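You operate a simulated robot arm through the tools that you are given. There is no shell and no other tool. Be economical: measure what you need, move in short steps, check, and stop when the job is done.

The job below is to be done with a simulated robot arm. You get a single attempt, and the scene is never put back.

TASK
Switch off both mobile radios, hang up their mics, antenna box to OFF.
Fine: the Glimro and the Halbrix; each mic on its radio's hook; radios off before the antenna box.

The check looks at the end state, three seconds after you hand in, the way a careful person would. Anything else that was tipped, shoved, dropped, spilled or broken makes it a failure.

THE ROBOT
A 7-joint arm with a two-finger parallel gripper, fixed in place. Base frame: the origin is at the foot of the arm, x ahead of it, y to its left, z up; the work surface is at about z = 740. Readings come in mm, degrees, newtons and seconds.
With the tool pointing down near the work surface it reaches from about 320 to 780 mm from the base axis. Its first joint turns from -166.0 to 166.0 degrees. Payload 3.91 kg.
Tool frame: the origin (TCP) lies between the finger pads and is the grasp point; the fingertips stand 30 mm ahead of it; z points along the fingers, y is the line along which they close. The gripper opens to 110 mm. The fingers are 20 mm wide and 10 mm thick; the gripper's body (48 by 112 mm) begins 55 mm behind the TCP.
Orientation is that of the tool frame in the base frame, as a unit quaternion [x, y, z, w]. With the fingers straight down and closing along the base's y, the tool's x points along the base's -x, its y along +y and its z along -z.

THE INTERFACE
- The arm moves only by the tool step_arm. Its argument "targets" is a list of rows, each a list of 3 entries, a list of its own where there are three numbers: the shift along the base's x, y, z in cm, then the turn, a rotation vector about the base's x, y, z in degrees, then the gripper command, from -1 (fully open) to 1 (shut), values between in proportion. In form: [[[tx, ty, tz], [wx, wy, wz], gripper], ...]. A call has 1 to 20 rows; each row is the pose to reach, as a shift and turn from the pose commanded when the call began. Rows are played at 5 a second. More than 50 mm and 8.6 degrees between two rows, or a gripper value outside its range, and nothing of the call is played. A pose out of reach is approached as far as the arm can. The call stops where the force on the tool passes 50 N (or 10 N more than at its start, if that is more) or the arm is blocked; 0.2 s more then pass. Each finger travels about 153 mm/s and halts on what it meets, pressing with about 26 N; the grip force reading is that of the motor and also rises with nothing between the fingers. The clock runs only during rows and for 0.2 s after the last one: add rows that repeat a pose to give the fingers time. The reply holds the time, the measured pose of the TCP, the force on the tool along the base axes, the opening and the grip force, in the units named above and with some noise.
- Cameras (640 x 400 px; columns grow to the right, rows downward): "scene" is fixed at [48.4, 501.9, 1685.5]; the picture's right is [-0.75, -0.66, 0.00], its down [-0.34, 0.39, -0.86] and it looks along [0.56, -0.65, -0.51] (base axes); focal length 310 px, centre (320, 200). "wrist" rides on the gripper at [-36, 0, -57] in the tool frame; the picture's right is [0.00, -1.00, 0.00], its down [0.97, 0.00, -0.24] and it looks along [0.24, 0.00, 0.97] (tool axes); focal length 218 px, centre (320, 200).
- get_image(camera): a new picture of that camera. The clock stands still meanwhile.
- move_column(by): slides the trunk up (or, below 0, down) by that many mm; the arm rides with it, the base frame stays. It gives what a move gives, with no picture.
- pixel_to_xyz(camera, pixels): for up to 12 pixels [column, row] of the newest picture of that camera ("zoom" is the newest enlarged one), the place [x, y, z] in the base frame of the surface seen there, good to about 2 mm. The clock stands still meanwhile.
- enlarge(camera, box): a new picture of the part [left, top, right, bottom] of that camera's present view, enlarged. The clock stands still meanwhile.
- hand_in(): hands the job in; it is judged then, once.

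Work in short steps. Measure before you move; look again where a grasp or a placing could have gone wrong, and mend it. You have 80 turns and 46 pictures in all, those below and enlarged ones among them. Open the gripper and draw the arm clear of the work before you hand the job in, unless the task says otherwise; then end with one line.

The tools are called by a JSON object that holds its "method" and its "body". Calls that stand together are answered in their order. step_arm: Moves the arm, as the interface text tells. Its arguments: {"type":"object","properties":{"targets":{"type":"array"}},"required":["targets"]} The other tools are called the same way: move_column (by) slides the trunk up or down; get_image (camera) takes a picture; pixel_to_xyz (camera, pixels) gives the place of the surface under pixels of a picture; enlarge (camera, box) takes an enlarged picture of a part of a camera's view; hand_in () hands the job in.

At the start:

```text
time: 0.0
tool_pos: [367.0, -185.5, 1413.8]
tool_rot: [0.0, 1.0, 0.0, 0.0]
force: [0.4, 0.5, 0.0]
width: 110.2
grasp_force: 0.1
trunk travel left (down, up): [-575.0, 35.0]
```

scene: 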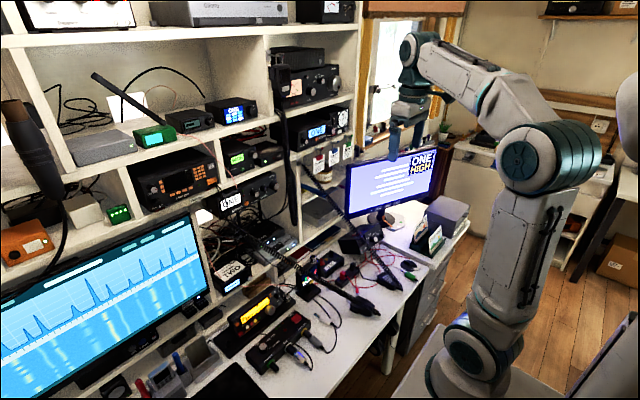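
wrist: 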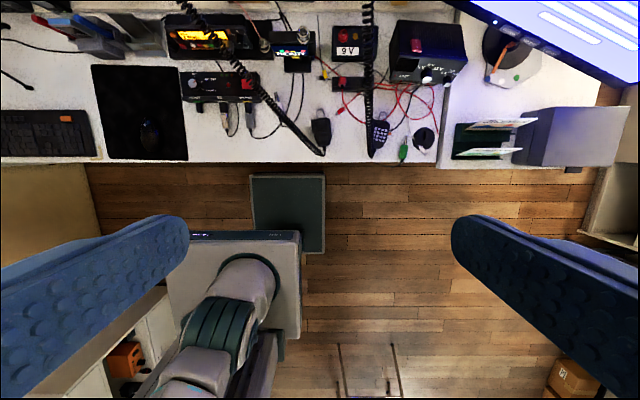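

The mics appear to be lying on the desk with coiled cords (wrist px ~(320,130) and (380,130)). I'll look closer at the radios and the desk.

{"method": "enlarge", "body": {"camera": "scene", "box": [180, 60, 380, 185]}}

{"method": "enlarge", "body": {"camera": "scene", "box": [190, 180, 430, 330]}}

{"method": "enlarge", "body": {"camera": "wrist", "box": [160, 0, 480, 200]}}

```text
3.20 times, centred on (280, 122) of scene
```

zoom: 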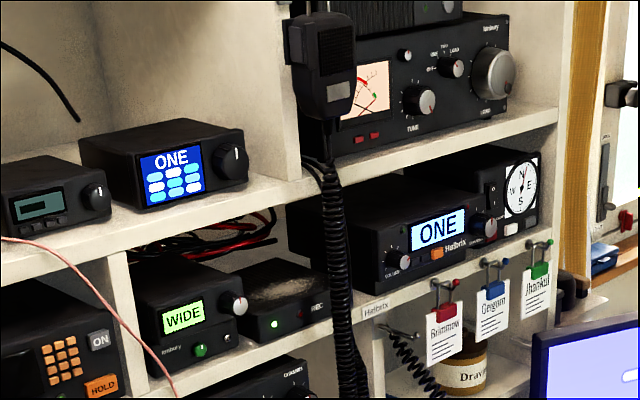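

```text
2.67 times, centred on (310, 255) of scene
```

zoom: 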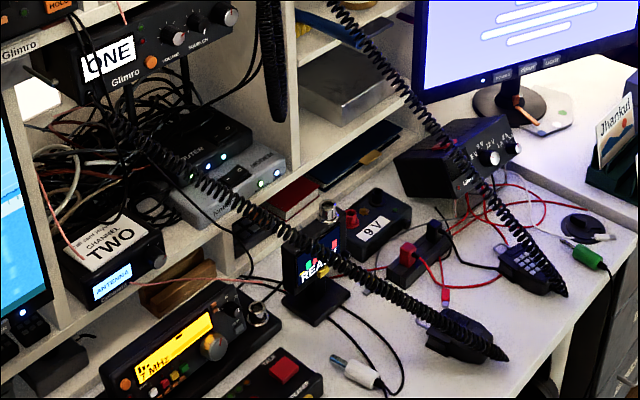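

```text
2.00 times, centred on (320, 100) of wrist
```

zoom: 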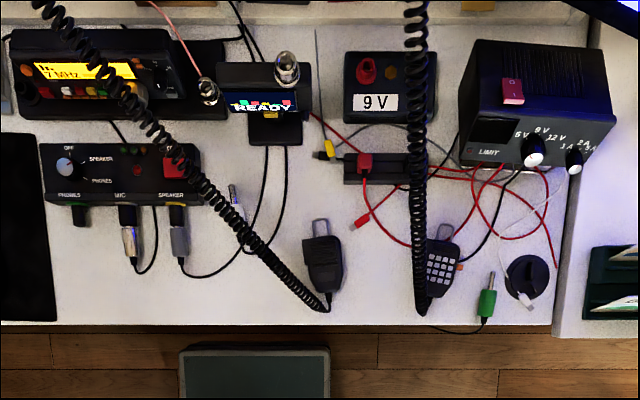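

I'll measure key points from the wrist zoom (mics, knobs), then more with scene views of the shelves.

{"method": "pixel_to_xyz", "body": {"camera": "zoom", "pixels": [[321, 228], [322, 265], [328, 298], [440, 230], [440, 270], [421, 308], [534, 150], [208, 90], [287, 60], [20, 325], [419, 20], [60, 20]]}}

{"method": "enlarge", "body": {"camera": "scene", "box": [190, 160, 310, 235]}}

```text
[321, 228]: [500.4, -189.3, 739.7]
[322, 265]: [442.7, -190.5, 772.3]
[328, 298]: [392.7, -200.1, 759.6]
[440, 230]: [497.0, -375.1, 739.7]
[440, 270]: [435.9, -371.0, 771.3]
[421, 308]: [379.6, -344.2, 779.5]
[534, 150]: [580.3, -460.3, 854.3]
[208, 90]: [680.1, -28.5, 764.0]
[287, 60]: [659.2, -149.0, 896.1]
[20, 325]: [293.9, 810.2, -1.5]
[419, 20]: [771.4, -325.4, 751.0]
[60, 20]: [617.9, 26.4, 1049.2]
```

```text
5.33 times, centred on (250, 198) of scene
```

zoom: 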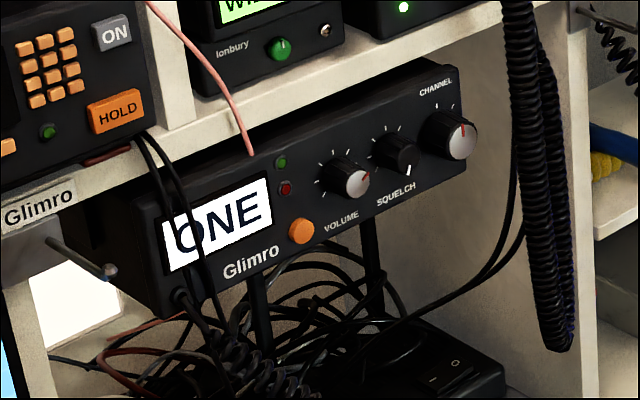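

Glimro has a peg hook at zoom (105,270). Measuring Glimro features, then the Halbrix ones.

{"method": "pixel_to_xyz", "body": {"camera": "zoom", "pixels": [[110, 272], [60, 243], [302, 231], [357, 183], [409, 157], [463, 135], [180, 295], [330, 185], [38, 210], [280, 162], [286, 188], [455, 362]]}}

{"method": "enlarge", "body": {"camera": "scene", "box": [275, 95, 395, 170]}}

```text
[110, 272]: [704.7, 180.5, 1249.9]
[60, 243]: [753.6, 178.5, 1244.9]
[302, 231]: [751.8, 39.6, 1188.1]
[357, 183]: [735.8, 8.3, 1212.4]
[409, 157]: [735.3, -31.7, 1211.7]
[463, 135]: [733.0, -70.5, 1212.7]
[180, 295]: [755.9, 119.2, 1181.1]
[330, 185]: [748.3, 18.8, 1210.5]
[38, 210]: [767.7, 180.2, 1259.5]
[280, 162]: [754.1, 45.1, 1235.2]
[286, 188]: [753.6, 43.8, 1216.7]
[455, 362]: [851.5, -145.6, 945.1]
```

```text
5.33 times, centred on (335, 132) of scene
```

zoom: 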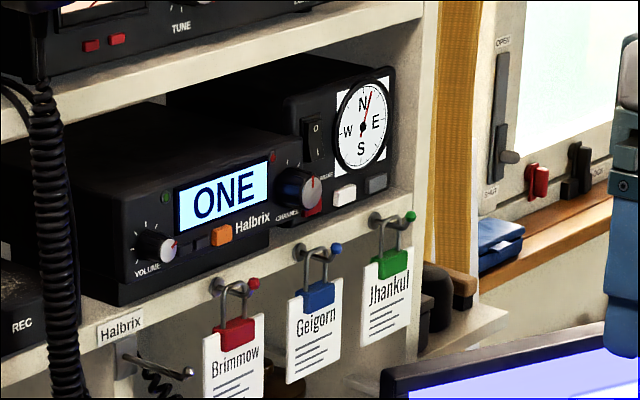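

{"method": "pixel_to_xyz", "body": {"camera": "zoom", "pixels": [[188, 373], [135, 358], [165, 248], [222, 235], [298, 188], [315, 130], [122, 330], [155, 385], [245, 372], [220, 185], [190, 318], [253, 283]]}}

{"method": "enlarge", "body": {"camera": "scene", "box": [195, 225, 275, 300]}}

```text
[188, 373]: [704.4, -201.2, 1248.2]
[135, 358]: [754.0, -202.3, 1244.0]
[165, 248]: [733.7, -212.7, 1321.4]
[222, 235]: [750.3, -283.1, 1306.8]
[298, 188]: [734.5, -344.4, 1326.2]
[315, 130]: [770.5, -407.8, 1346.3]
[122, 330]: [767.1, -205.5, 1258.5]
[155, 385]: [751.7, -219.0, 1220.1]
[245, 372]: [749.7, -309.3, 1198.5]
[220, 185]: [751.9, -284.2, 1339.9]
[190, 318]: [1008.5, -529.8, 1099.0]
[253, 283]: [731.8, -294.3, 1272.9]
```

```text
5.33 times, centred on (235, 262) of scene
```

zoom: 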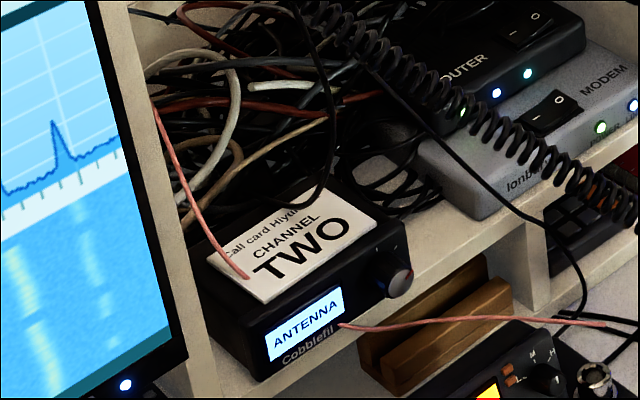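

Antenna box is the Cobblefil with one knob at right. I'll turn the tool horizontal toward the shelves for close views.

{"method": "step_arm", "body": {"targets": [[[0, 1.5, -1], [0, -8.2, 0], -1], [[0, 3, -2], [0, -16.4, 0], -1], [[0, 4.5, -3], [0, -24.6, 0], -1], [[0, 6, -4], [0, -32.8, 0], -1], [[0, 7.5, -5], [0, -41, 0], -1], [[0, 9, -6], [0, -49.2, 0], -1], [[0, 10.5, -7], [0, -57.4, 0], -1], [[0, 12, -8], [0, -65.6, 0], -1], [[0, 13.5, -9], [0, -73.8, 0], -1], [[0, 15, -10], [0, -82, 0], -1], [[0, 16, -11], [0, -90, 0], -1]]}}

{"method": "get_image", "body": {"camera": "wrist"}}

```text
time: 2.4
tool_pos: [408.8, -38.9, 1363.2]
tool_rot: [-0.001, 0.717, -0.005, 0.697]
force: [0.1, -0.8, 0.9]
width: 109.8
grasp_force: 0.0
out of reach, approached as far as the arm can: row 9, 10, 11
trunk travel left (down, up): [-575.0, 35.0]
```

```text
37 pictures are left
```

wrist: 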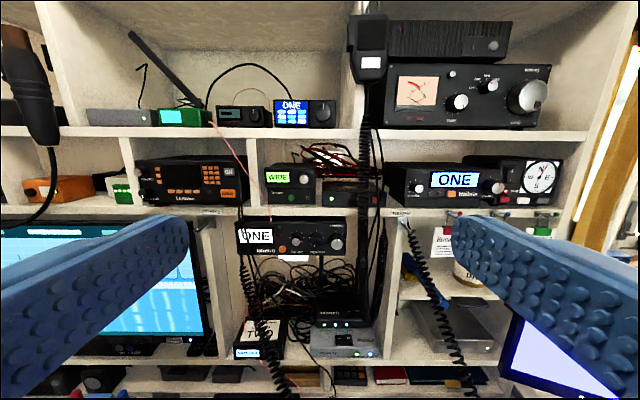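

Clear front view. Enlarge the Glimro/Halbrix panels and antenna box.

{"method": "enlarge", "body": {"camera": "wrist", "box": [190, 200, 350, 300]}}

{"method": "enlarge", "body": {"camera": "wrist", "box": [370, 145, 570, 270]}}

{"method": "enlarge", "body": {"camera": "wrist", "box": [220, 300, 320, 362]}}

```text
4.00 times, centred on (270, 250) of wrist
```

zoom: 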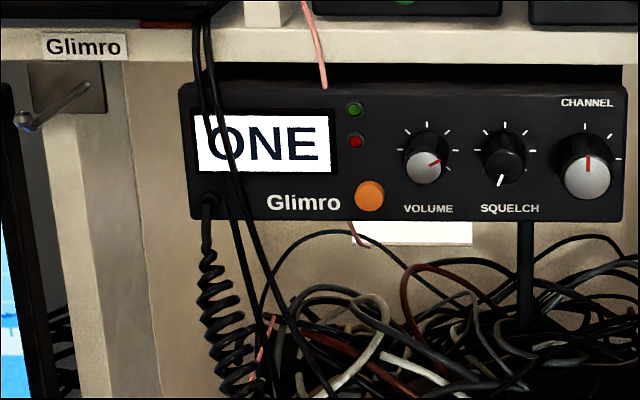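

```text
3.20 times, centred on (470, 208) of wrist
```

zoom: 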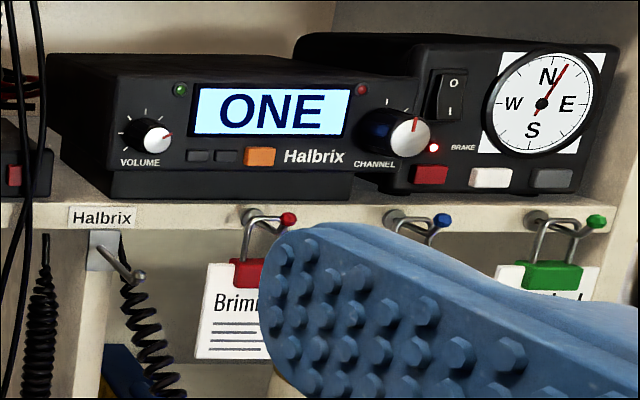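

```text
6.40 times, centred on (270, 331) of wrist
```

zoom: 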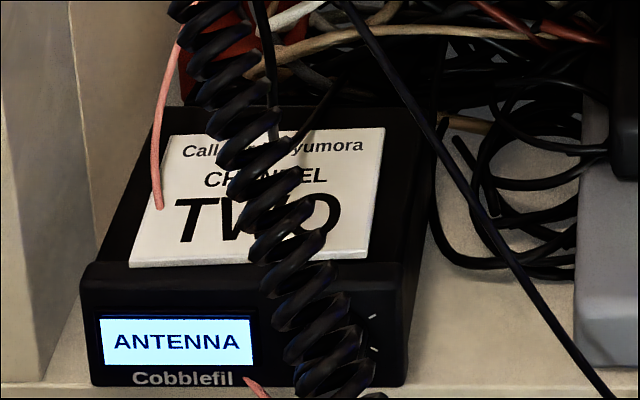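

Next I move forward for close views of the orange buttons and volume knob legends.

{"method": "step_arm", "body": {"targets": [[[4, 1, 0], [0, 0, 0], -1], [[8, 2, 0], [0, 0, 0], -1], [[12, 3, 0], [0, 0, 0], -1], [[15, 4, 0], [0, 0, 0], -1], [[15, 4, 0], [0, 0, 0], -1]]}}

{"method": "enlarge", "body": {"camera": "wrist", "box": [200, 120, 440, 270]}}

```text
time: 3.6
tool_pos: [554.2, 2.8, 1371.4]
tool_rot: [0.001, 0.707, -0.001, 0.707]
force: [0.4, 0.4, 0.0]
width: 109.8
grasp_force: 0.1
trunk travel left (down, up): [-575.0, 35.0]
```

```text
2.67 times, centred on (320, 195) of wrist
```

zoom: 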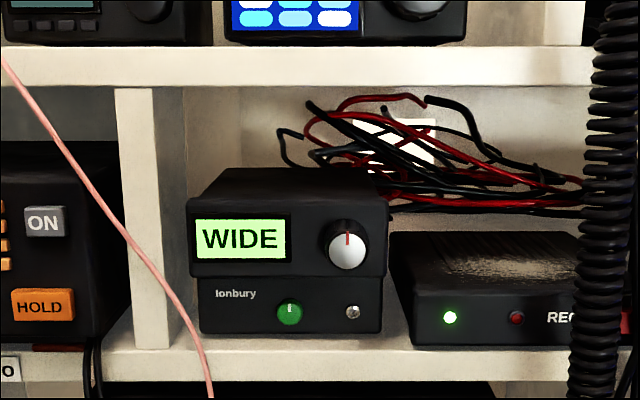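

Lower the trunk 130 mm so the camera faces the Glimro panel (z≈1210).

{"method": "move_column", "body": {"by": -130}}

{"method": "enlarge", "body": {"camera": "wrist", "box": [160, 100, 480, 300]}}

```text
time: 5.2
tool_pos: [554.9, 2.6, 1244.9]
tool_rot: [0.0, 0.707, 0.0, 0.707]
force: [0.5, 0.2, 0.3]
width: 110.0
grasp_force: 0.1
trunk travel left (down, up): [-445.0, 165.0]
```

```text
2.00 times, centred on (320, 200) of wrist
```

zoom: 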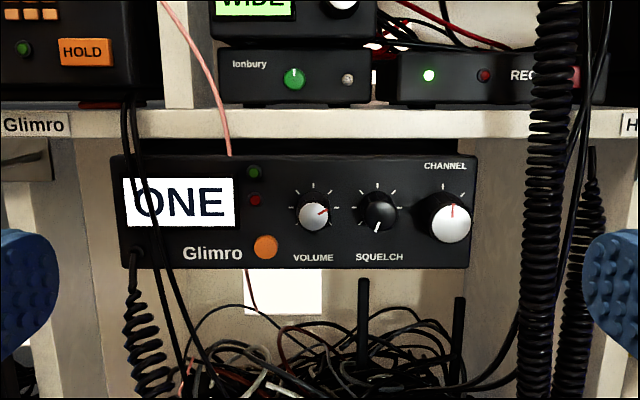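

No printed OFF mark on volume; the orange button is the plausible power key. Measuring it accurately from here.

{"method": "pixel_to_xyz", "body": {"camera": "zoom", "pixels": [[266, 247], [255, 247], [277, 247], [266, 236], [266, 258], [245, 255], [313, 216], [300, 235], [140, 200], [150, 245], [248, 280]]}}

```text
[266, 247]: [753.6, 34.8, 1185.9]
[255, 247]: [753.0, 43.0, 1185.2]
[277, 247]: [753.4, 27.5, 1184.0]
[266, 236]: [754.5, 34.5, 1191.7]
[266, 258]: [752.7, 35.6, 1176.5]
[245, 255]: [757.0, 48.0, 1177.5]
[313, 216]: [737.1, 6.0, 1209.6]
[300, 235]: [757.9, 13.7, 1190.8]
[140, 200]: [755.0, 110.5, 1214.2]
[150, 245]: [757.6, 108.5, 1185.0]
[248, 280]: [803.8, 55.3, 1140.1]
```

Button centre ≈(753, 35, 1185). Close the gripper and stage the tip about 20 mm in front of it.

{"method": "step_arm", "body": {"targets": [[[2, 1.5, -2], [0, 0, 0], 1], [[6, 3.25, -4], [0, 0, 0], 1], [[10, 3.25, -6], [0, 0, 0], 1], [[14.5, 3.25, -6], [0, 0, 0], 1], [[14.5, 3.25, -6], [0, 0, 0], 1]]}}

{"method": "enlarge", "body": {"camera": "wrist", "box": [160, 100, 480, 300]}}

```text
time: 6.4
tool_pos: [699.1, 35.0, 1181.9]
tool_rot: [-0.001, 0.707, 0.001, 0.707]
force: [-0.9, 0.6, 0.4]
width: 0.1
grasp_force: 26.6
trunk travel left (down, up): [-445.0, 165.0]
```

```text
2.00 times, centred on (320, 200) of wrist
```

zoom: 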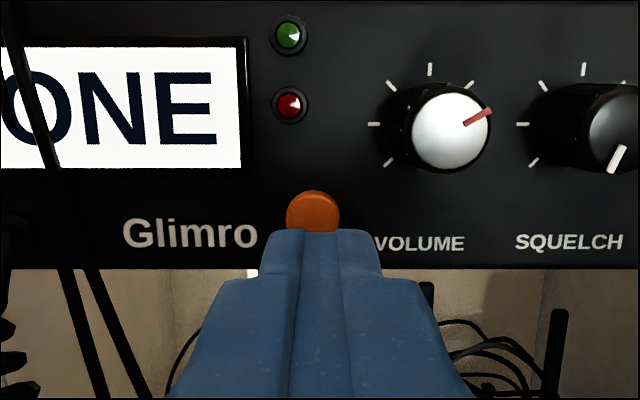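

Aligned laterally; I raise 3 mm and press in small increments.

{"method": "step_arm", "body": {"targets": [[[1, 0.05, 0.3], [0, 0, 0], 1], [[2, 0.05, 0.3], [0, 0, 0], 1], [[2.3, 0.05, 0.3], [0, 0, 0], 1], [[2.6, 0.05, 0.3], [0, 0, 0], 1], [[2.8, 0.05, 0.3], [0, 0, 0], 1]]}}

{"method": "enlarge", "body": {"camera": "wrist", "box": [80, 60, 480, 300]}}

```text
time: 7.6
tool_pos: [725.6, 35.3, 1187.2]
tool_rot: [0.0, 0.708, 0.0, 0.706]
force: [-6.2, -0.3, -2.8]
width: 0.2
grasp_force: 26.4
trunk travel left (down, up): [-445.0, 165.0]
```

```text
1.60 times, centred on (280, 180) of wrist
```

zoom: 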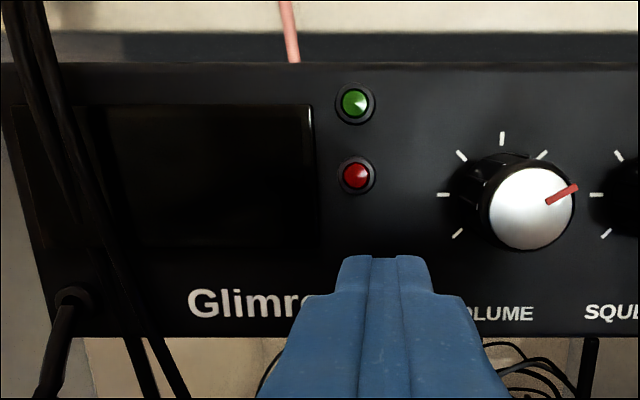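

Display went dark: Glimro off. Retreat and go in front of the Halbrix.

{"method": "step_arm", "body": {"targets": [[[-4, 0, 0], [0, 0, 0], 1], [[-8, 0, 0], [0, 0, 0], 1], [[-12.5, 0, 0], [0, 0, 0], 1], [[-12.5, -4, 2], [0, 0, 0], 1], [[-12.5, -8, 4], [0, 0, 0], 1], [[-12.5, -12, 6], [0, 0, 0], 1], [[-12.5, -16, 8], [0, 0, 0], 1], [[-12.5, -20, 10], [0, 0, 0], 1], [[-12.5, -24, 12], [0, 0, 0], 1], [[-12.5, -28, 12], [0, 0, 0], 1], [[-12.5, -31.8, 12], [0, 0, 0], 1], [[-12.5, -31.8, 12], [0, 0, 0], 1]]}}

{"method": "get_image", "body": {"camera": "wrist"}}

{"method": "pixel_to_xyz", "body": {"camera": "wrist", "pixels": [[320, 206], [314, 206], [326, 206], [300, 206]]}}

```text
time: 10.2
tool_pos: [599.5, -282.2, 1304.4]
tool_rot: [-0.001, 0.707, 0.001, 0.707]
force: [0.3, -0.4, -0.2]
width: 0.1
grasp_force: 26.1
trunk travel left (down, up): [-445.0, 165.0]
```

```text
29 pictures are left
```

wrist: 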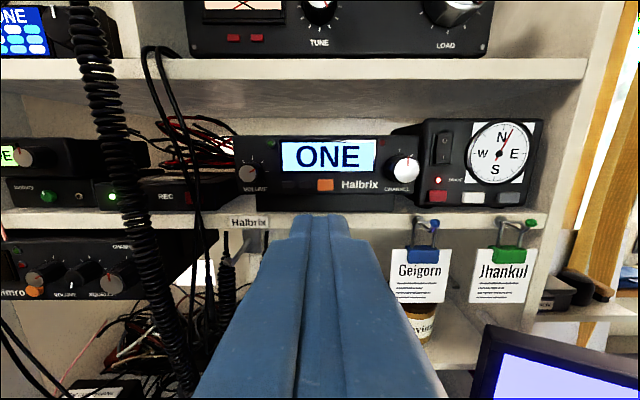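

```text
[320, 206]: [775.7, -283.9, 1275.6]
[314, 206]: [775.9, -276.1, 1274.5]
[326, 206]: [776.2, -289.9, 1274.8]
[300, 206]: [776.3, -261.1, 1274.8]
```

{"method": "pixel_to_xyz", "body": {"camera": "wrist", "pixels": [[325, 185], [318, 185], [332, 185], [325, 181], [325, 190], [305, 185], [433, 226], [434, 238], [250, 172], [404, 168]]}}

```text
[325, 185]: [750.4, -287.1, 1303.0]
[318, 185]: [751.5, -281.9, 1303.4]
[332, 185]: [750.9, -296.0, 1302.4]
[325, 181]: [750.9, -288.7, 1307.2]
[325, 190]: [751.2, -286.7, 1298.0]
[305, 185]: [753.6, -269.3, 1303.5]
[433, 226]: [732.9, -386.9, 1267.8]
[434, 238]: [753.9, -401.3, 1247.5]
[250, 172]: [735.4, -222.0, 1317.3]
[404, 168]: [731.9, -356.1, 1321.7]
```

Button centre ≈(751,-288.5,1303). Press it, shifting slightly right to avoid the grey neighbour.

{"method": "step_arm", "body": {"targets": [[[4, -0.75, 0.1], [0, 0, 0], 1], [[8, -0.75, 0.1], [0, 0, 0], 1], [[11, -0.75, 0.1], [0, 0, 0], 1], [[11.8, -0.75, 0.1], [0, 0, 0], 1], [[12.2, -0.75, 0.1], [0, 0, 0], 1], [[12.5, -0.75, 0.1], [0, 0, 0], 1]]}}

{"method": "get_image", "body": {"camera": "wrist"}}

```text
time: 11.6
tool_pos: [725.3, -290.2, 1308.4]
tool_rot: [0.0, 0.707, 0.0, 0.707]
force: [-10.5, 3.1, -3.1]
width: 0.0
grasp_force: 26.2
trunk travel left (down, up): [-445.0, 165.0]
```

```text
28 pictures are left
```

wrist: 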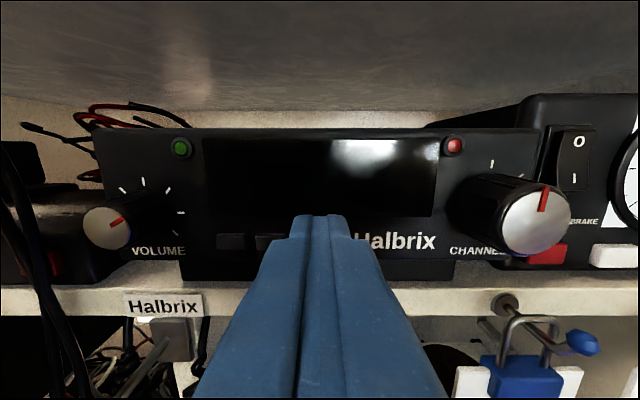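

Both displays are dark. Now retreat, pointing the tool down above the mics.

{"method": "step_arm", "body": {"targets": [[[-4, 0, 0], [0, 0, 0], 1], [[-8, 0, 0], [0, 0, 0], 1], [[-12, 0, 0], [0, 0, 0], 1], [[-14, 1, -1], [0, 8.2, 0], 1], [[-16, 2, -3], [0, 16.4, 0], 1], [[-18, 3, -5], [0, 24.6, 0], 1], [[-20, 4, -7], [0, 32.8, 0], 0], [[-22, 5, -9], [0, 41, 0], 0], [[-24, 6, -11], [0, 49.2, 0], 0], [[-26, 7, -13], [0, 57.4, 0], 0], [[-28, 8, -15], [0, 65.6, 0], 0], [[-28.5, 9, -17], [0, 73.8, 0], 0], [[-28.5, 10, -19], [0, 82, 0], 0], [[-28.5, 10, -20], [0, 90, 0], 0], [[-28.5, 10, -20], [0, 90, 0], 0]]}}

{"method": "move_column", "body": {"by": -150}}

{"method": "get_image", "body": {"camera": "wrist"}}

```text
time: 14.8
tool_pos: [475.2, -105.6, 1108.5]
tool_rot: [-0.109, 0.994, 0.002, 0.0]
force: [1.0, -5.6, -0.3]
width: 55.1
grasp_force: 0.0
out of reach, approached as far as the arm can: row 12
trunk travel left (down, up): [-445.0, 165.0]
```

```text
time: 16.5
tool_pos: [443.3, -189.0, 958.2]
tool_rot: [0.001, 1.0, -0.001, 0.0]
force: [0.8, 1.0, 0.0]
width: 54.9
grasp_force: 0.0
trunk travel left (down, up): [-295.0, 315.0]
```

```text
27 pictures are left
```

wrist: 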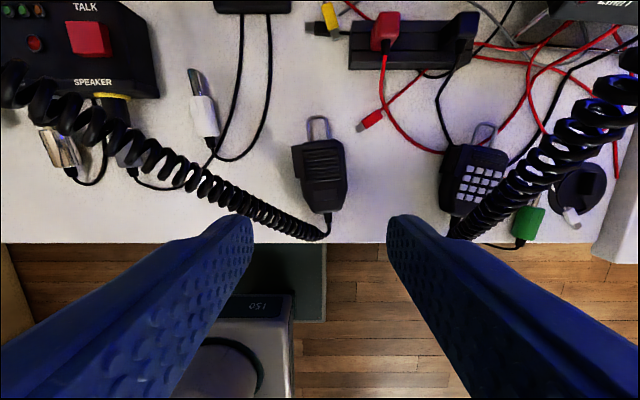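

Good overhead view. Measure mic 1 (Glimro, px 320,175) and its bail.

{"method": "enlarge", "body": {"camera": "wrist", "box": [260, 100, 380, 250]}}

{"method": "pixel_to_xyz", "body": {"camera": "wrist", "pixels": [[318, 117], [308, 125], [319, 132], [294, 155], [345, 150], [304, 205], [347, 185], [320, 175], [326, 208], [320, 145], [327, 230], [298, 150]]}}

```text
2.67 times, centred on (320, 175) of wrist
```

zoom: 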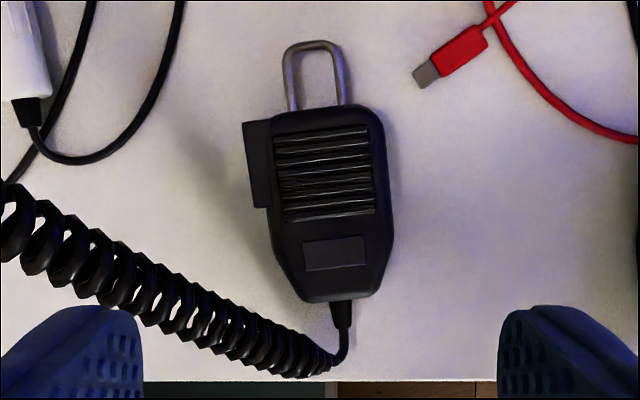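

```text
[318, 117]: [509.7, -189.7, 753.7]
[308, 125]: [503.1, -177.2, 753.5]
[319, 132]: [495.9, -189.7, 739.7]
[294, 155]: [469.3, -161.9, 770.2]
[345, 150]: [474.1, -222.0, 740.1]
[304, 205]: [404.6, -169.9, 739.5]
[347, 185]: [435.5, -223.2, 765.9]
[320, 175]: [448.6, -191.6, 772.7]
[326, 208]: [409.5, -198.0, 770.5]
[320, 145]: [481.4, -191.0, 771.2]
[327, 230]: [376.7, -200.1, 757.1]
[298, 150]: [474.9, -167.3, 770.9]
```

Mic 1 is tilted ~6.5° about z; body y −172…−220 plus PTT to −163. I'll align, open to ~90 mm and descend over x≈457.

{"method": "step_arm", "body": {"targets": [[[0.5, -0.1, -4], [0, 0, 3], -0.64], [[1.4, -0.25, -8], [0, 0, 6.5], -0.64], [[1.4, -0.25, -12], [0, 0, 6.5], -0.64], [[1.4, -0.25, -15], [0, 0, 6.5], -0.64], [[1.4, -0.25, -15], [0, 0, 6.5], -0.64]]}}

{"method": "get_image", "body": {"camera": "wrist"}}

```text
time: 17.7
tool_pos: [456.6, -195.3, 807.8]
tool_rot: [-0.056, 0.998, -0.001, 0.0]
force: [-0.5, 0.3, 0.8]
width: 90.2
grasp_force: 0.1
trunk travel left (down, up): [-295.0, 315.0]
```

```text
25 pictures are left
```

wrist: 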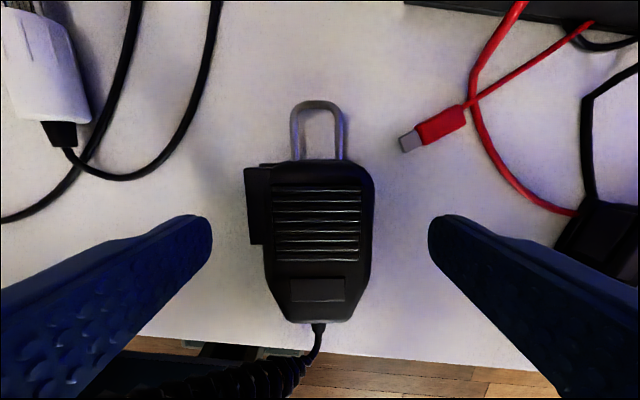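

Aligned well. Shift +4 mm y, +5 mm x, descend to z≈775 and grip.

{"method": "step_arm", "body": {"targets": [[[0.5, 0.4, -1.5], [0, 0, 0], -0.64], [[0.5, 0.4, -3.2], [0, 0, 0], -0.64], [[0.5, 0.4, -3.2], [0, 0, 0], -0.2], [[0.5, 0.4, -3.2], [0, 0, 0], 0.5], [[0.5, 0.4, -3.2], [0, 0, 0], 0.5], [[0.5, 0.4, -3.2], [0, 0, 0], 0.5]]}}

{"method": "get_image", "body": {"camera": "wrist"}}

```text
time: 19.1
tool_pos: [462.3, -189.1, 775.5]
tool_rot: [-0.056, 0.998, -0.001, -0.001]
force: [0.5, -1.3, 1.9]
width: 58.1
grasp_force: 25.9
trunk travel left (down, up): [-295.0, 315.0]
```

```text
24 pictures are left
```

wrist: 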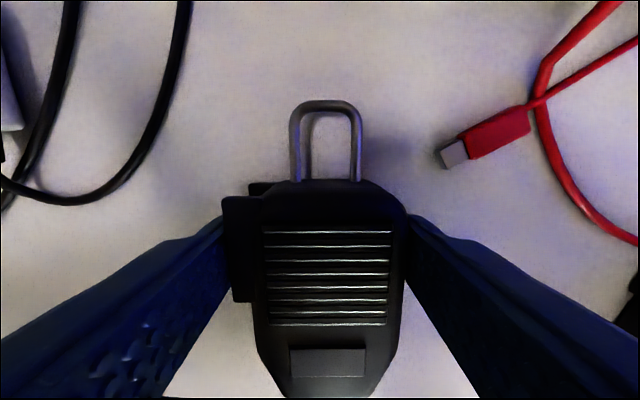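

Gripped at 58 mm. Measure the bail relative to the TCP.

{"method": "pixel_to_xyz", "body": {"camera": "wrist", "pixels": [[326, 104], [295, 140], [356, 140], [326, 112], [330, 185], [297, 175], [357, 175]]}}

{"method": "step_arm", "body": {"targets": [[[0, 0, 2], [0, 0, -2], 0.5], [[0, 0, 5], [0, 0, -4.5], 0.5], [[0, 0, 8], [0, 0, -6.5], 0.5], [[0, 0, 8], [0, 0, -6.5], 0.5]]}}

```text
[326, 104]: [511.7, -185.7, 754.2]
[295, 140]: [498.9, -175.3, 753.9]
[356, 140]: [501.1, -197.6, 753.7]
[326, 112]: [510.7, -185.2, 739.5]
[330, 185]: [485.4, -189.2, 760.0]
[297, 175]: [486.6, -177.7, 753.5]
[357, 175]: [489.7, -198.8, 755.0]
```

```text
time: 20.1
tool_pos: [461.9, -187.5, 858.0]
tool_rot: [0.0, 1.0, 0.0, 0.0]
force: [0.4, -0.9, -1.1]
width: 58.2
grasp_force: 25.9
trunk travel left (down, up): [-295.0, 315.0]
```

Bail top is 49.5 mm above TCP line, −2 mm lateral, 21 mm ahead. Raise the trunk, then swing the mic upright in front of the Glimro hook.

{"method": "move_column", "body": {"by": 270}}

{"method": "step_arm", "body": {"targets": [[[1, 3.4, 0.8], [0, -8.2, 0], 0.5], [[2, 6.8, 1.6], [0, -16.4, 0], 0.5], [[3, 10.2, 2.4], [0, -24.6, 0], 0.5], [[4, 13.6, 3.2], [0, -32.8, 0], 0.5], [[5, 17, 4], [0, -41, 0], 0.5], [[6, 20.4, 4.8], [0, -49.2, 0], 0.5], [[7, 23.8, 5.6], [0, -57.4, 0], 0.5], [[8, 27.2, 6.4], [0, -65.6, 0], 0.5], [[9, 30.6, 7.2], [0, -73.8, 0], 0.5], [[9.5, 34, 8], [0, -82, 0], 0.5], [[10, 37, 8.6], [0, -90, 0], 0.5], [[10, 37, 8.6], [0, -90, 0], 0.5]]}}

{"method": "get_image", "body": {"camera": "wrist"}}

{"method": "get_image", "body": {"camera": "scene"}}

```text
time: 22.9
tool_pos: [462.8, -186.5, 1126.0]
tool_rot: [-0.001, 1.0, 0.0, 0.0]
force: [0.9, -0.3, -1.8]
width: 57.9
grasp_force: 25.8
trunk travel left (down, up): [-565.0, 45.0]
```

```text
time: 25.5
tool_pos: [563.3, 181.8, 1211.7]
tool_rot: [0.0, 0.707, 0.0, 0.707]
force: [-0.2, -0.1, -1.3]
width: 58.2
grasp_force: 26.1
trunk travel left (down, up): [-565.0, 45.0]
```

```text
23 pictures are left
```

wrist: 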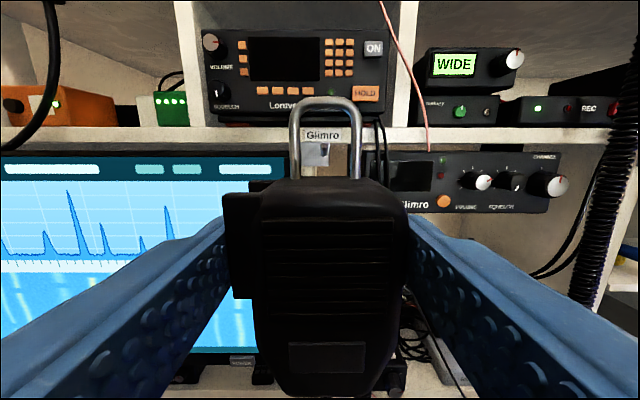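

```text
22 pictures are left
```

scene: 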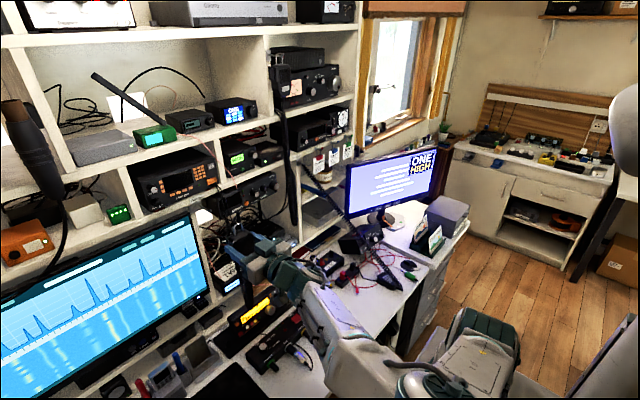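

Upright with the hook visible through the bail. Enlarge and measure the peg and screen depth.

{"method": "enlarge", "body": {"camera": "wrist", "box": [270, 90, 390, 190]}}

{"method": "pixel_to_xyz", "body": {"camera": "wrist", "pixels": [[324, 150], [321, 158], [318, 163], [150, 230], [255, 165], [275, 300], [325, 102], [295, 140], [358, 140], [280, 230], [420, 215], [372, 150]]}}

```text
4.00 times, centred on (330, 140) of wrist
```

zoom: 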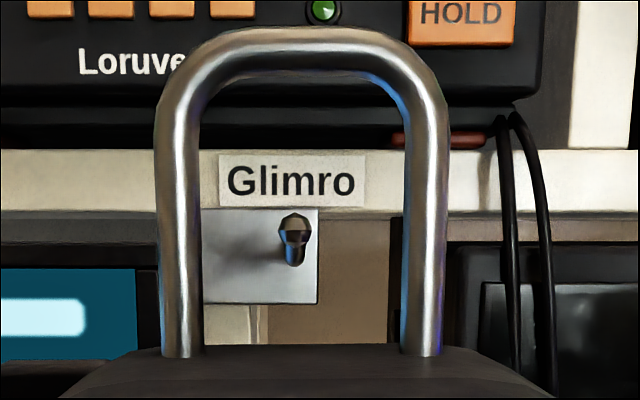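

```text
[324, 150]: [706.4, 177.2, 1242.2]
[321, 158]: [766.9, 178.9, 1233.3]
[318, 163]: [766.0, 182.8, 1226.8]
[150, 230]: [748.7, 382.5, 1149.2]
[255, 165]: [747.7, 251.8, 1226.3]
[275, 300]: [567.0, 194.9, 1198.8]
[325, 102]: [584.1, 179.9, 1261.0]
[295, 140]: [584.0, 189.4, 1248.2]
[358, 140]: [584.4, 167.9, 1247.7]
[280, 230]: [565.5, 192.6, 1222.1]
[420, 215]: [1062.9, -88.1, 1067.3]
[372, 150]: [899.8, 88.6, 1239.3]
```

{"method": "pixel_to_xyz", "body": {"camera": "zoom", "pixels": [[294, 222], [294, 232], [294, 240], [294, 258], [285, 232], [303, 232], [285, 265], [140, 300], [150, 350], [60, 300], [240, 250], [310, 300]]}}

```text
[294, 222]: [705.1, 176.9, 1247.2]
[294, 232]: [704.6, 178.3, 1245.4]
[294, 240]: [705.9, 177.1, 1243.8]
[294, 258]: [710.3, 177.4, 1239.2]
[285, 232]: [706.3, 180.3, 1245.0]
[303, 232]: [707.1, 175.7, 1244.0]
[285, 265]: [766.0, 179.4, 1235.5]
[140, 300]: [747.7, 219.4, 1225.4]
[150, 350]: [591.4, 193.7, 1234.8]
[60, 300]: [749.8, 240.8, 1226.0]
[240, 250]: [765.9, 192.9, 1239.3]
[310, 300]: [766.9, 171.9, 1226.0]
```

Peg tip (705,178,1245) sits inside the bail opening (y 168–189, z 1236–1257). Advance straight 137 mm.

{"method": "step_arm", "body": {"targets": [[[4, 0, 0], [0, 0, 0], 0.5], [[8, 0, 0], [0, 0, 0], 0.5], [[11, 0, 0], [0, 0, 0], 0.5], [[12.5, 0, 0], [0, 0, 0], 0.5], [[13.7, 0, 0], [0, 0, 0], 0.5], [[13.7, 0, 0], [0, 0, 0], 0.5]]}}

{"method": "enlarge", "body": {"camera": "wrist", "box": [220, 70, 440, 210]}}

```text
time: 26.9
tool_pos: [700.7, 180.7, 1213.0]
tool_rot: [0.001, 0.707, -0.001, 0.707]
force: [-0.1, -0.1, -1.0]
width: 58.0
grasp_force: 26.3
trunk travel left (down, up): [-565.0, 45.0]
```

```text
2.86 times, centred on (330, 140) of wrist
```

zoom: 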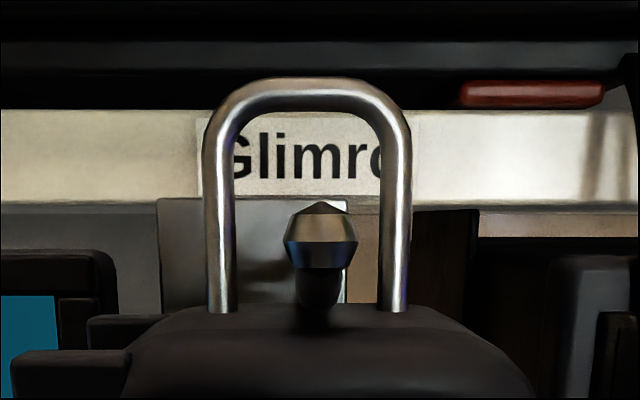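

The peg is through the bail. Lower ~15 mm until the bail rests on the shaft.

{"method": "step_arm", "body": {"targets": [[[0, 0, -0.6], [0, 0, 0], 0.5], [[0, 0, -1.0], [0, 0, 0], 0.5], [[0, 0, -1.3], [0, 0, 0], 0.5], [[0, 0, -1.5], [0, 0, 0], 0.5], [[0, 0, -1.5], [0, 0, 0], 0.5]]}}

{"method": "enlarge", "body": {"camera": "wrist", "box": [220, 70, 440, 210]}}

```text
time: 28.1
tool_pos: [700.0, 182.8, 1196.9]
tool_rot: [0.0, 0.707, 0.0, 0.708]
force: [0.2, -0.6, 1.6]
width: 58.3
grasp_force: 25.8
trunk travel left (down, up): [-565.0, 45.0]
```

```text
2.86 times, centred on (330, 140) of wrist
```

zoom: 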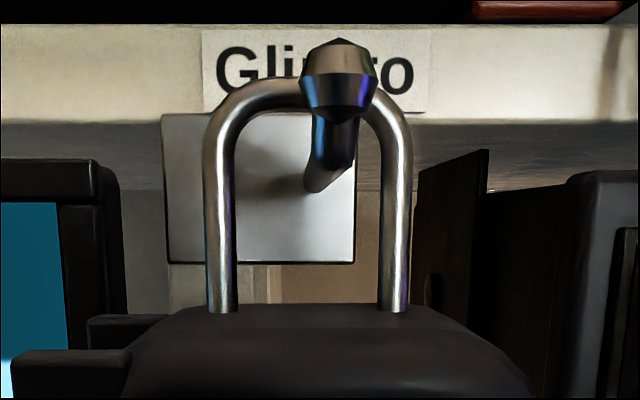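

Contact (z force +2.6 N). Release slowly and look.

{"method": "step_arm", "body": {"targets": [[[0, 0, -0.1], [0, 0, 0], 0.0], [[0, 0, -0.1], [0, 0, 0], -0.2], [[0, 0, -0.1], [0, 0, 0], -0.4], [[0, 0, -0.1], [0, 0, 0], -0.4], [[0, 0, -0.1], [0, 0, 0], -0.4]]}}

{"method": "get_image", "body": {"camera": "wrist"}}

```text
time: 29.3
tool_pos: [700.5, 181.9, 1197.2]
tool_rot: [0.001, 0.707, -0.001, 0.707]
force: [-0.2, -1.4, 0.2]
width: 77.0
grasp_force: 0.0
trunk travel left (down, up): [-565.0, 45.0]
```

```text
18 pictures are left
```

wrist: 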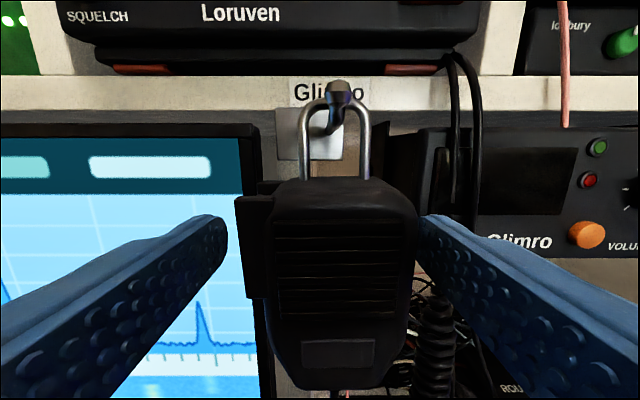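

Mic hangs on the peg. Retreat straight back and look around.

{"method": "step_arm", "body": {"targets": [[[0, 0, 0], [0, 0, 0], -0.6], [[-3, 0, 0], [0, 0, 0], -0.6], [[-7, 0, 0], [0, 0, 0], -0.6], [[-11, 0, 0], [0, 0, 0], -0.6], [[-15, -3, 0], [0, 0, 0], -0.6], [[-15, -7, 0], [0, 0, 0], -0.6], [[-15, -7, 0], [0, 0, 0], -0.6]]}}

{"method": "get_image", "body": {"camera": "wrist"}}

```text
time: 30.9
tool_pos: [549.9, 112.4, 1194.8]
tool_rot: [0.0, 0.707, 0.0, 0.707]
force: [0.2, 0.7, -0.4]
width: 87.9
grasp_force: 0.0
trunk travel left (down, up): [-565.0, 45.0]
```

```text
17 pictures are left
```

wrist: 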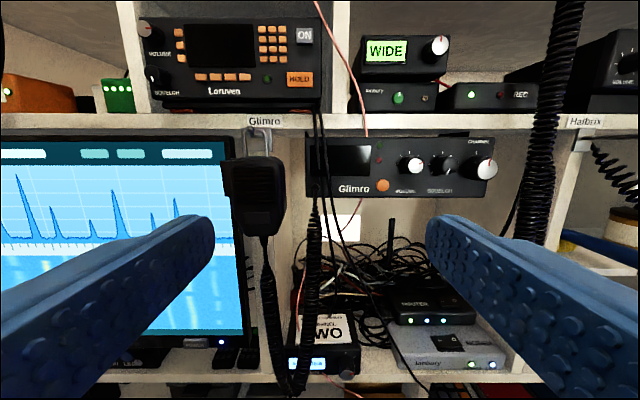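

Glimro mic hung, and the antenna-box knob (px 347,376) is now clear. Measure it.

{"method": "enlarge", "body": {"camera": "wrist", "box": [260, 300, 420, 400]}}

{"method": "pixel_to_xyz", "body": {"camera": "wrist", "pixels": [[347, 376], [355, 360], [305, 364], [325, 330], [290, 340], [300, 385], [350, 385], [400, 360]]}}

```text
4.00 times, centred on (340, 350) of wrist
```

zoom: 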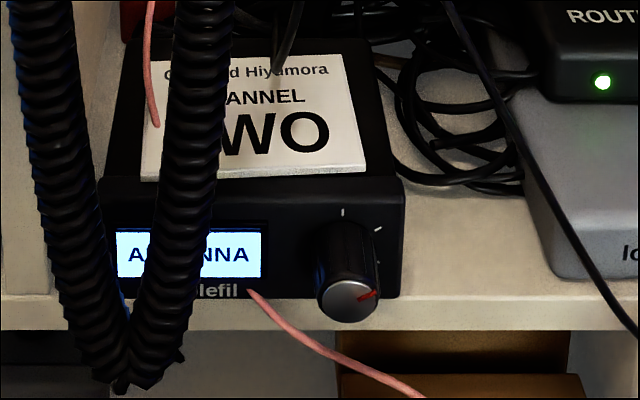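

```text
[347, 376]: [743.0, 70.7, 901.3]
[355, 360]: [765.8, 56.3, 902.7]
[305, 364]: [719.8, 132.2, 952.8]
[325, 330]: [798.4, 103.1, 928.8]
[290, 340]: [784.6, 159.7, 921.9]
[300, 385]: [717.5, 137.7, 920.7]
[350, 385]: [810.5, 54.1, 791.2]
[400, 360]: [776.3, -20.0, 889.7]
```

Knob ≈(743,71,901). Lower the trunk 262 mm and centre on it for a level view.

{"method": "step_arm", "body": {"targets": [[[0, -2, 0], [0, 0, 0], -0.6], [[0, -4.1, 0], [0, 0, 0], -0.6]]}}

{"method": "move_column", "body": {"by": -262}}

{"method": "enlarge", "body": {"camera": "wrist", "box": [200, 120, 440, 280]}}

```text
time: 31.5
tool_pos: [550.6, 70.6, 1196.3]
tool_rot: [0.0, 0.707, -0.001, 0.707]
force: [-0.1, 0.0, -0.4]
width: 88.2
grasp_force: 0.0
trunk travel left (down, up): [-565.0, 45.0]
```

```text
time: 34.2
tool_pos: [550.9, 70.5, 934.9]
tool_rot: [0.001, 0.707, -0.001, 0.707]
force: [-0.4, -0.2, 0.1]
width: 87.7
grasp_force: 0.2
trunk travel left (down, up): [-303.0, 307.0]
```

```text
2.50 times, centred on (320, 200) of wrist
```

zoom: 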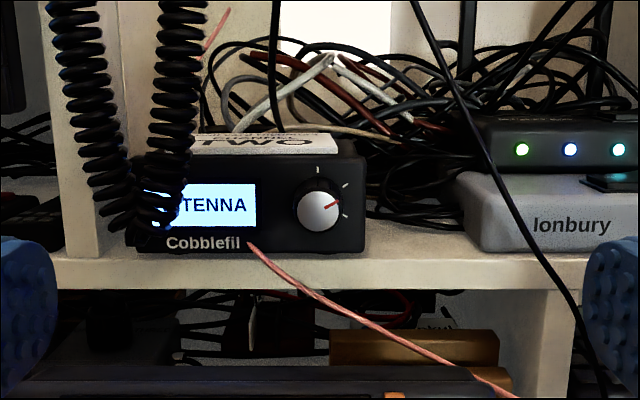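

No printed labels; the display shows the setting. Measure the knob, cords and crossing cable.

{"method": "pixel_to_xyz", "body": {"camera": "zoom", "pixels": [[316, 210], [300, 210], [334, 210], [316, 194], [316, 228], [345, 232], [185, 150], [190, 100], [455, 100], [510, 210], [330, 305], [320, 262]]}}

{"method": "enlarge", "body": {"camera": "wrist", "box": [290, 175, 354, 215]}}

```text
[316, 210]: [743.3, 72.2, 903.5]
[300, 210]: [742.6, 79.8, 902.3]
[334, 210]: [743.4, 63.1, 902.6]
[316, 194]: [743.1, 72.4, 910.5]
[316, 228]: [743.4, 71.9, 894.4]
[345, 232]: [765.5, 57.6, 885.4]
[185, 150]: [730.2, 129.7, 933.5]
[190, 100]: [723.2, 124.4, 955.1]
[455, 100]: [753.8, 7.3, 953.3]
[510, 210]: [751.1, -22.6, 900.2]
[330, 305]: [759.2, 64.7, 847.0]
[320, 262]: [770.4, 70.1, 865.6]
```

```text
10.00 times, centred on (322, 195) of wrist
```

zoom: 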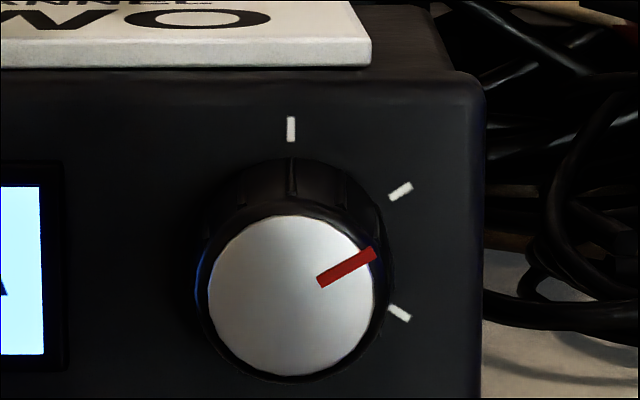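

Three ticks at 0°, 60°, 120°, with the pointer at 60° (ANTENNA). I'll pre-roll +30°, open to 40 mm and stage in front of the knob.

{"method": "step_arm", "body": {"targets": [[[3, 0.15, -1], [7.5, 0, 0], 0.0], [[6, 0.15, -2], [15, 0, 0], 0.27], [[9, 0.15, -3.2], [22.5, 0, 0], 0.27], [[12, 0.15, -3.2], [30, 0, 0], 0.27], [[14.5, 0.15, -3.2], [30, 0, 0], 0.27], [[14.5, 0.15, -3.2], [30, 0, 0], 0.27]]}}

{"method": "get_image", "body": {"camera": "wrist"}}

```text
time: 35.6
tool_pos: [696.7, 72.7, 902.9]
tool_rot: [0.183, 0.683, 0.183, 0.683]
force: [-0.5, -0.1, -0.3]
width: 40.0
grasp_force: 0.0
trunk travel left (down, up): [-303.0, 307.0]
```

```text
13 pictures are left
```

wrist: 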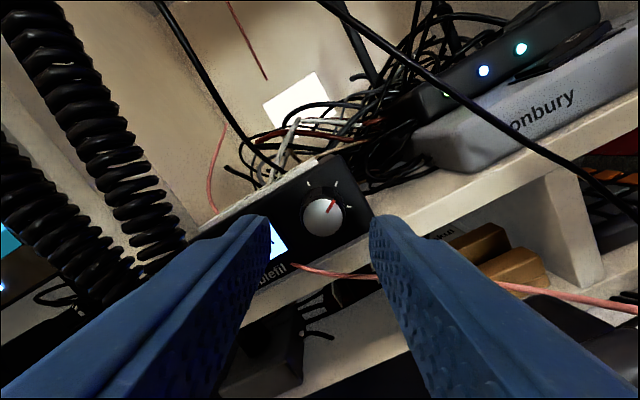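

Knob is centred between the fingers. Advance 30 mm and grip.

{"method": "step_arm", "body": {"targets": [[[1.5, -0.05, 0], [0, 0, 0], 0.27], [[3, -0.05, 0], [0, 0, 0], 0.27], [[3, -0.05, 0], [0, 0, 0], 0.7], [[3, -0.05, 0], [0, 0, 0], 0.9], [[3, -0.05, 0], [0, 0, 0], 0.9]]}}

```text
time: 36.8
tool_pos: [725.9, 72.5, 902.7]
tool_rot: [0.183, 0.683, 0.183, 0.683]
force: [-4.6, -0.8, -3.6]
width: 23.4
grasp_force: 44.7
trunk travel left (down, up): [-303.0, 307.0]
```

Gripped the knob (23 mm). Roll −60° to the top tick.

{"method": "step_arm", "body": {"targets": [[[0, 0, 0], [-7.5, 0, 0], 0.9], [[0, 0, 0], [-15, 0, 0], 0.9], [[0, 0, 0], [-22.5, 0, 0], 0.9], [[0, 0, 0], [-30, 0, 0], 0.9], [[0, 0, 0], [-37.5, 0, 0], 0.9], [[0, 0, 0], [-45, 0, 0], 0.9], [[0, 0, 0], [-52.5, 0, 0], 0.9], [[0, 0, 0], [-60, 0, 0], 0.9], [[0, 0, 0], [-61, 0, 0], 0.9]]}}

{"method": "get_image", "body": {"camera": "wrist"}}

```text
time: 38.8
tool_pos: [724.9, 71.6, 901.3]
tool_rot: [-0.189, 0.681, -0.19, 0.681]
force: [1.4, -1.8, -1.0]
width: 23.6
grasp_force: 45.3
trunk travel left (down, up): [-303.0, 307.0]
```

```text
12 pictures are left
```

wrist: 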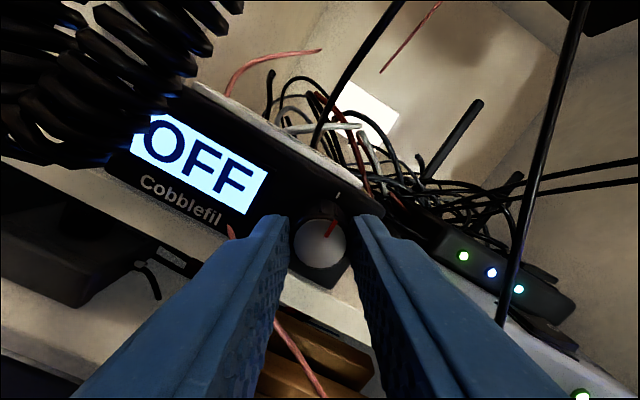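

Display reads OFF. Release, back out, roll level.

{"method": "step_arm", "body": {"targets": [[[0, 0, 0], [0, 0, 0], 0.4], [[0, 0, 0], [0, 0, 0], 0.27], [[-2.5, 0, 0], [0, 0, 0], 0.27], [[-6, 0, 0], [0, 0, 0], 0.27], [[-10, 0, 2], [8, 0, 0], 0.27], [[-13, 0, 4], [16, 0, 0], 0.27], [[-15, 0, 6], [24, 0, 0], 0.27], [[-17, 0, 8], [31, 0, 0], 0.27], [[-17, 0, 8], [31, 0, 0], 0.27]]}}

{"method": "enlarge", "body": {"camera": "wrist", "box": [160, 120, 640, 400]}}

```text
time: 40.8
tool_pos: [554.7, 71.4, 981.8]
tool_rot: [0.001, 0.707, 0.0, 0.707]
force: [-0.3, 0.0, -0.1]
width: 39.9
grasp_force: 0.0
trunk travel left (down, up): [-303.0, 307.0]
```

```text
1.33 times, centred on (400, 260) of wrist
```

zoom: 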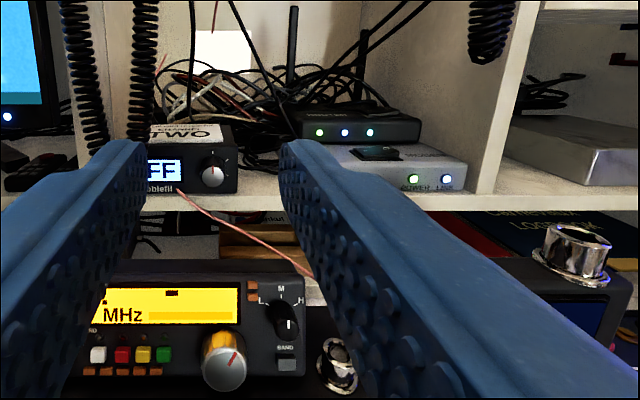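

OFF holds. Now swing down toward mic 2, staying left of its cord for a look.

{"method": "step_arm", "body": {"targets": [[[0, -2.8, 0.5], [0, 8.2, 0], 0.27], [[0, -5.6, 1], [0, 16.4, 0], 0.27], [[0, -8.4, 1.5], [0, 24.6, 0], 0.27], [[-1, -11.2, 2], [0, 32.8, 0], 0.27], [[-2, -14, 2], [0, 41, 0], 0.27], [[-3.5, -16.8, 2], [0, 49.2, 0], 0.27], [[-5, -19.6, 2], [0, 57.4, 0], 0.27], [[-6.5, -22.4, 2], [0, 65.6, 0], 0.27], [[-8, -25.2, 2], [0, 73.8, 0], 0.27], [[-9.5, -28, 2], [0, 82, 0], 0.27], [[-11.5, -31, 2], [0, 90, 0], 0.27], [[-11.5, -31, 2], [0, 90, 0], 0.27]]}}

{"method": "get_image", "body": {"camera": "wrist"}}

{"method": "pixel_to_xyz", "body": {"camera": "wrist", "pixels": [[320, 200]]}}

```text
time: 43.4
tool_pos: [441.9, -235.1, 1002.2]
tool_rot: [-0.005, 1.0, 0.002, 0.0]
force: [-3.2, -7.0, -0.2]
width: 40.2
grasp_force: 0.1
out of reach, approached as far as the arm can: row 4, 8
trunk travel left (down, up): [-303.0, 307.0]
```

```text
10 pictures are left
```

wrist: 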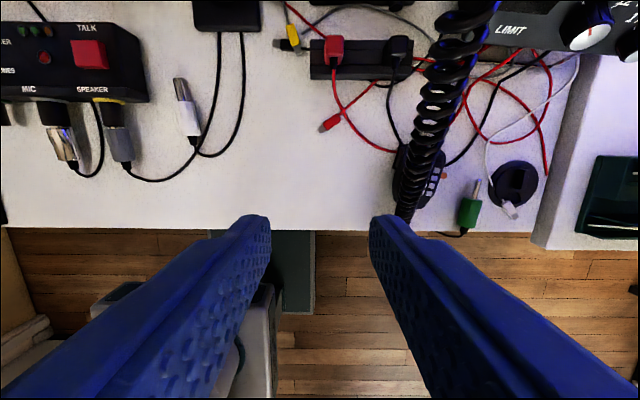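

```text
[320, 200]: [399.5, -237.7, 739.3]
```

Coil passes above mic 2 from this viewpoint. Measure coil heights and the visible mic parts.

{"method": "pixel_to_xyz", "body": {"camera": "wrist", "pixels": [[405, 215], [412, 190], [420, 165], [428, 130], [438, 95], [448, 60], [455, 30], [402, 155], [400, 190], [397, 175], [438, 165], [430, 190]]}}

{"method": "enlarge", "body": {"camera": "wrist", "box": [360, 120, 480, 240]}}

```text
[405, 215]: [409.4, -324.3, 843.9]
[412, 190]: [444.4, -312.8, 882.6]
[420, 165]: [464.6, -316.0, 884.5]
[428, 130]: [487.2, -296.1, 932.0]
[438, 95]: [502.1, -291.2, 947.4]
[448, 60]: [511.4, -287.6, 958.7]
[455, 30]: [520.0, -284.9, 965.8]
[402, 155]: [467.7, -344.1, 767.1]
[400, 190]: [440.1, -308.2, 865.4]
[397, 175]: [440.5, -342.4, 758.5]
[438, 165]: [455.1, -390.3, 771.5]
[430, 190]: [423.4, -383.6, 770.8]
```

```text
3.33 times, centred on (420, 180) of wrist
```

zoom: 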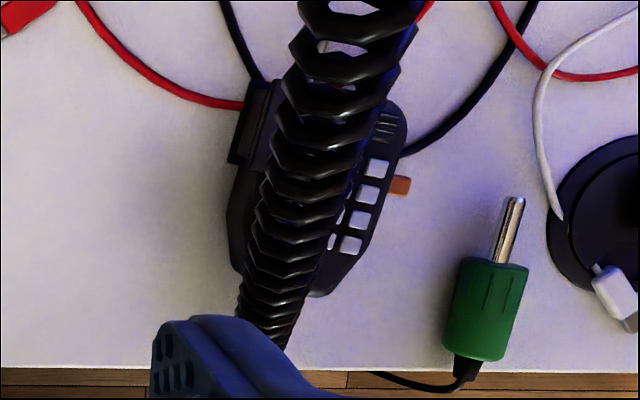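

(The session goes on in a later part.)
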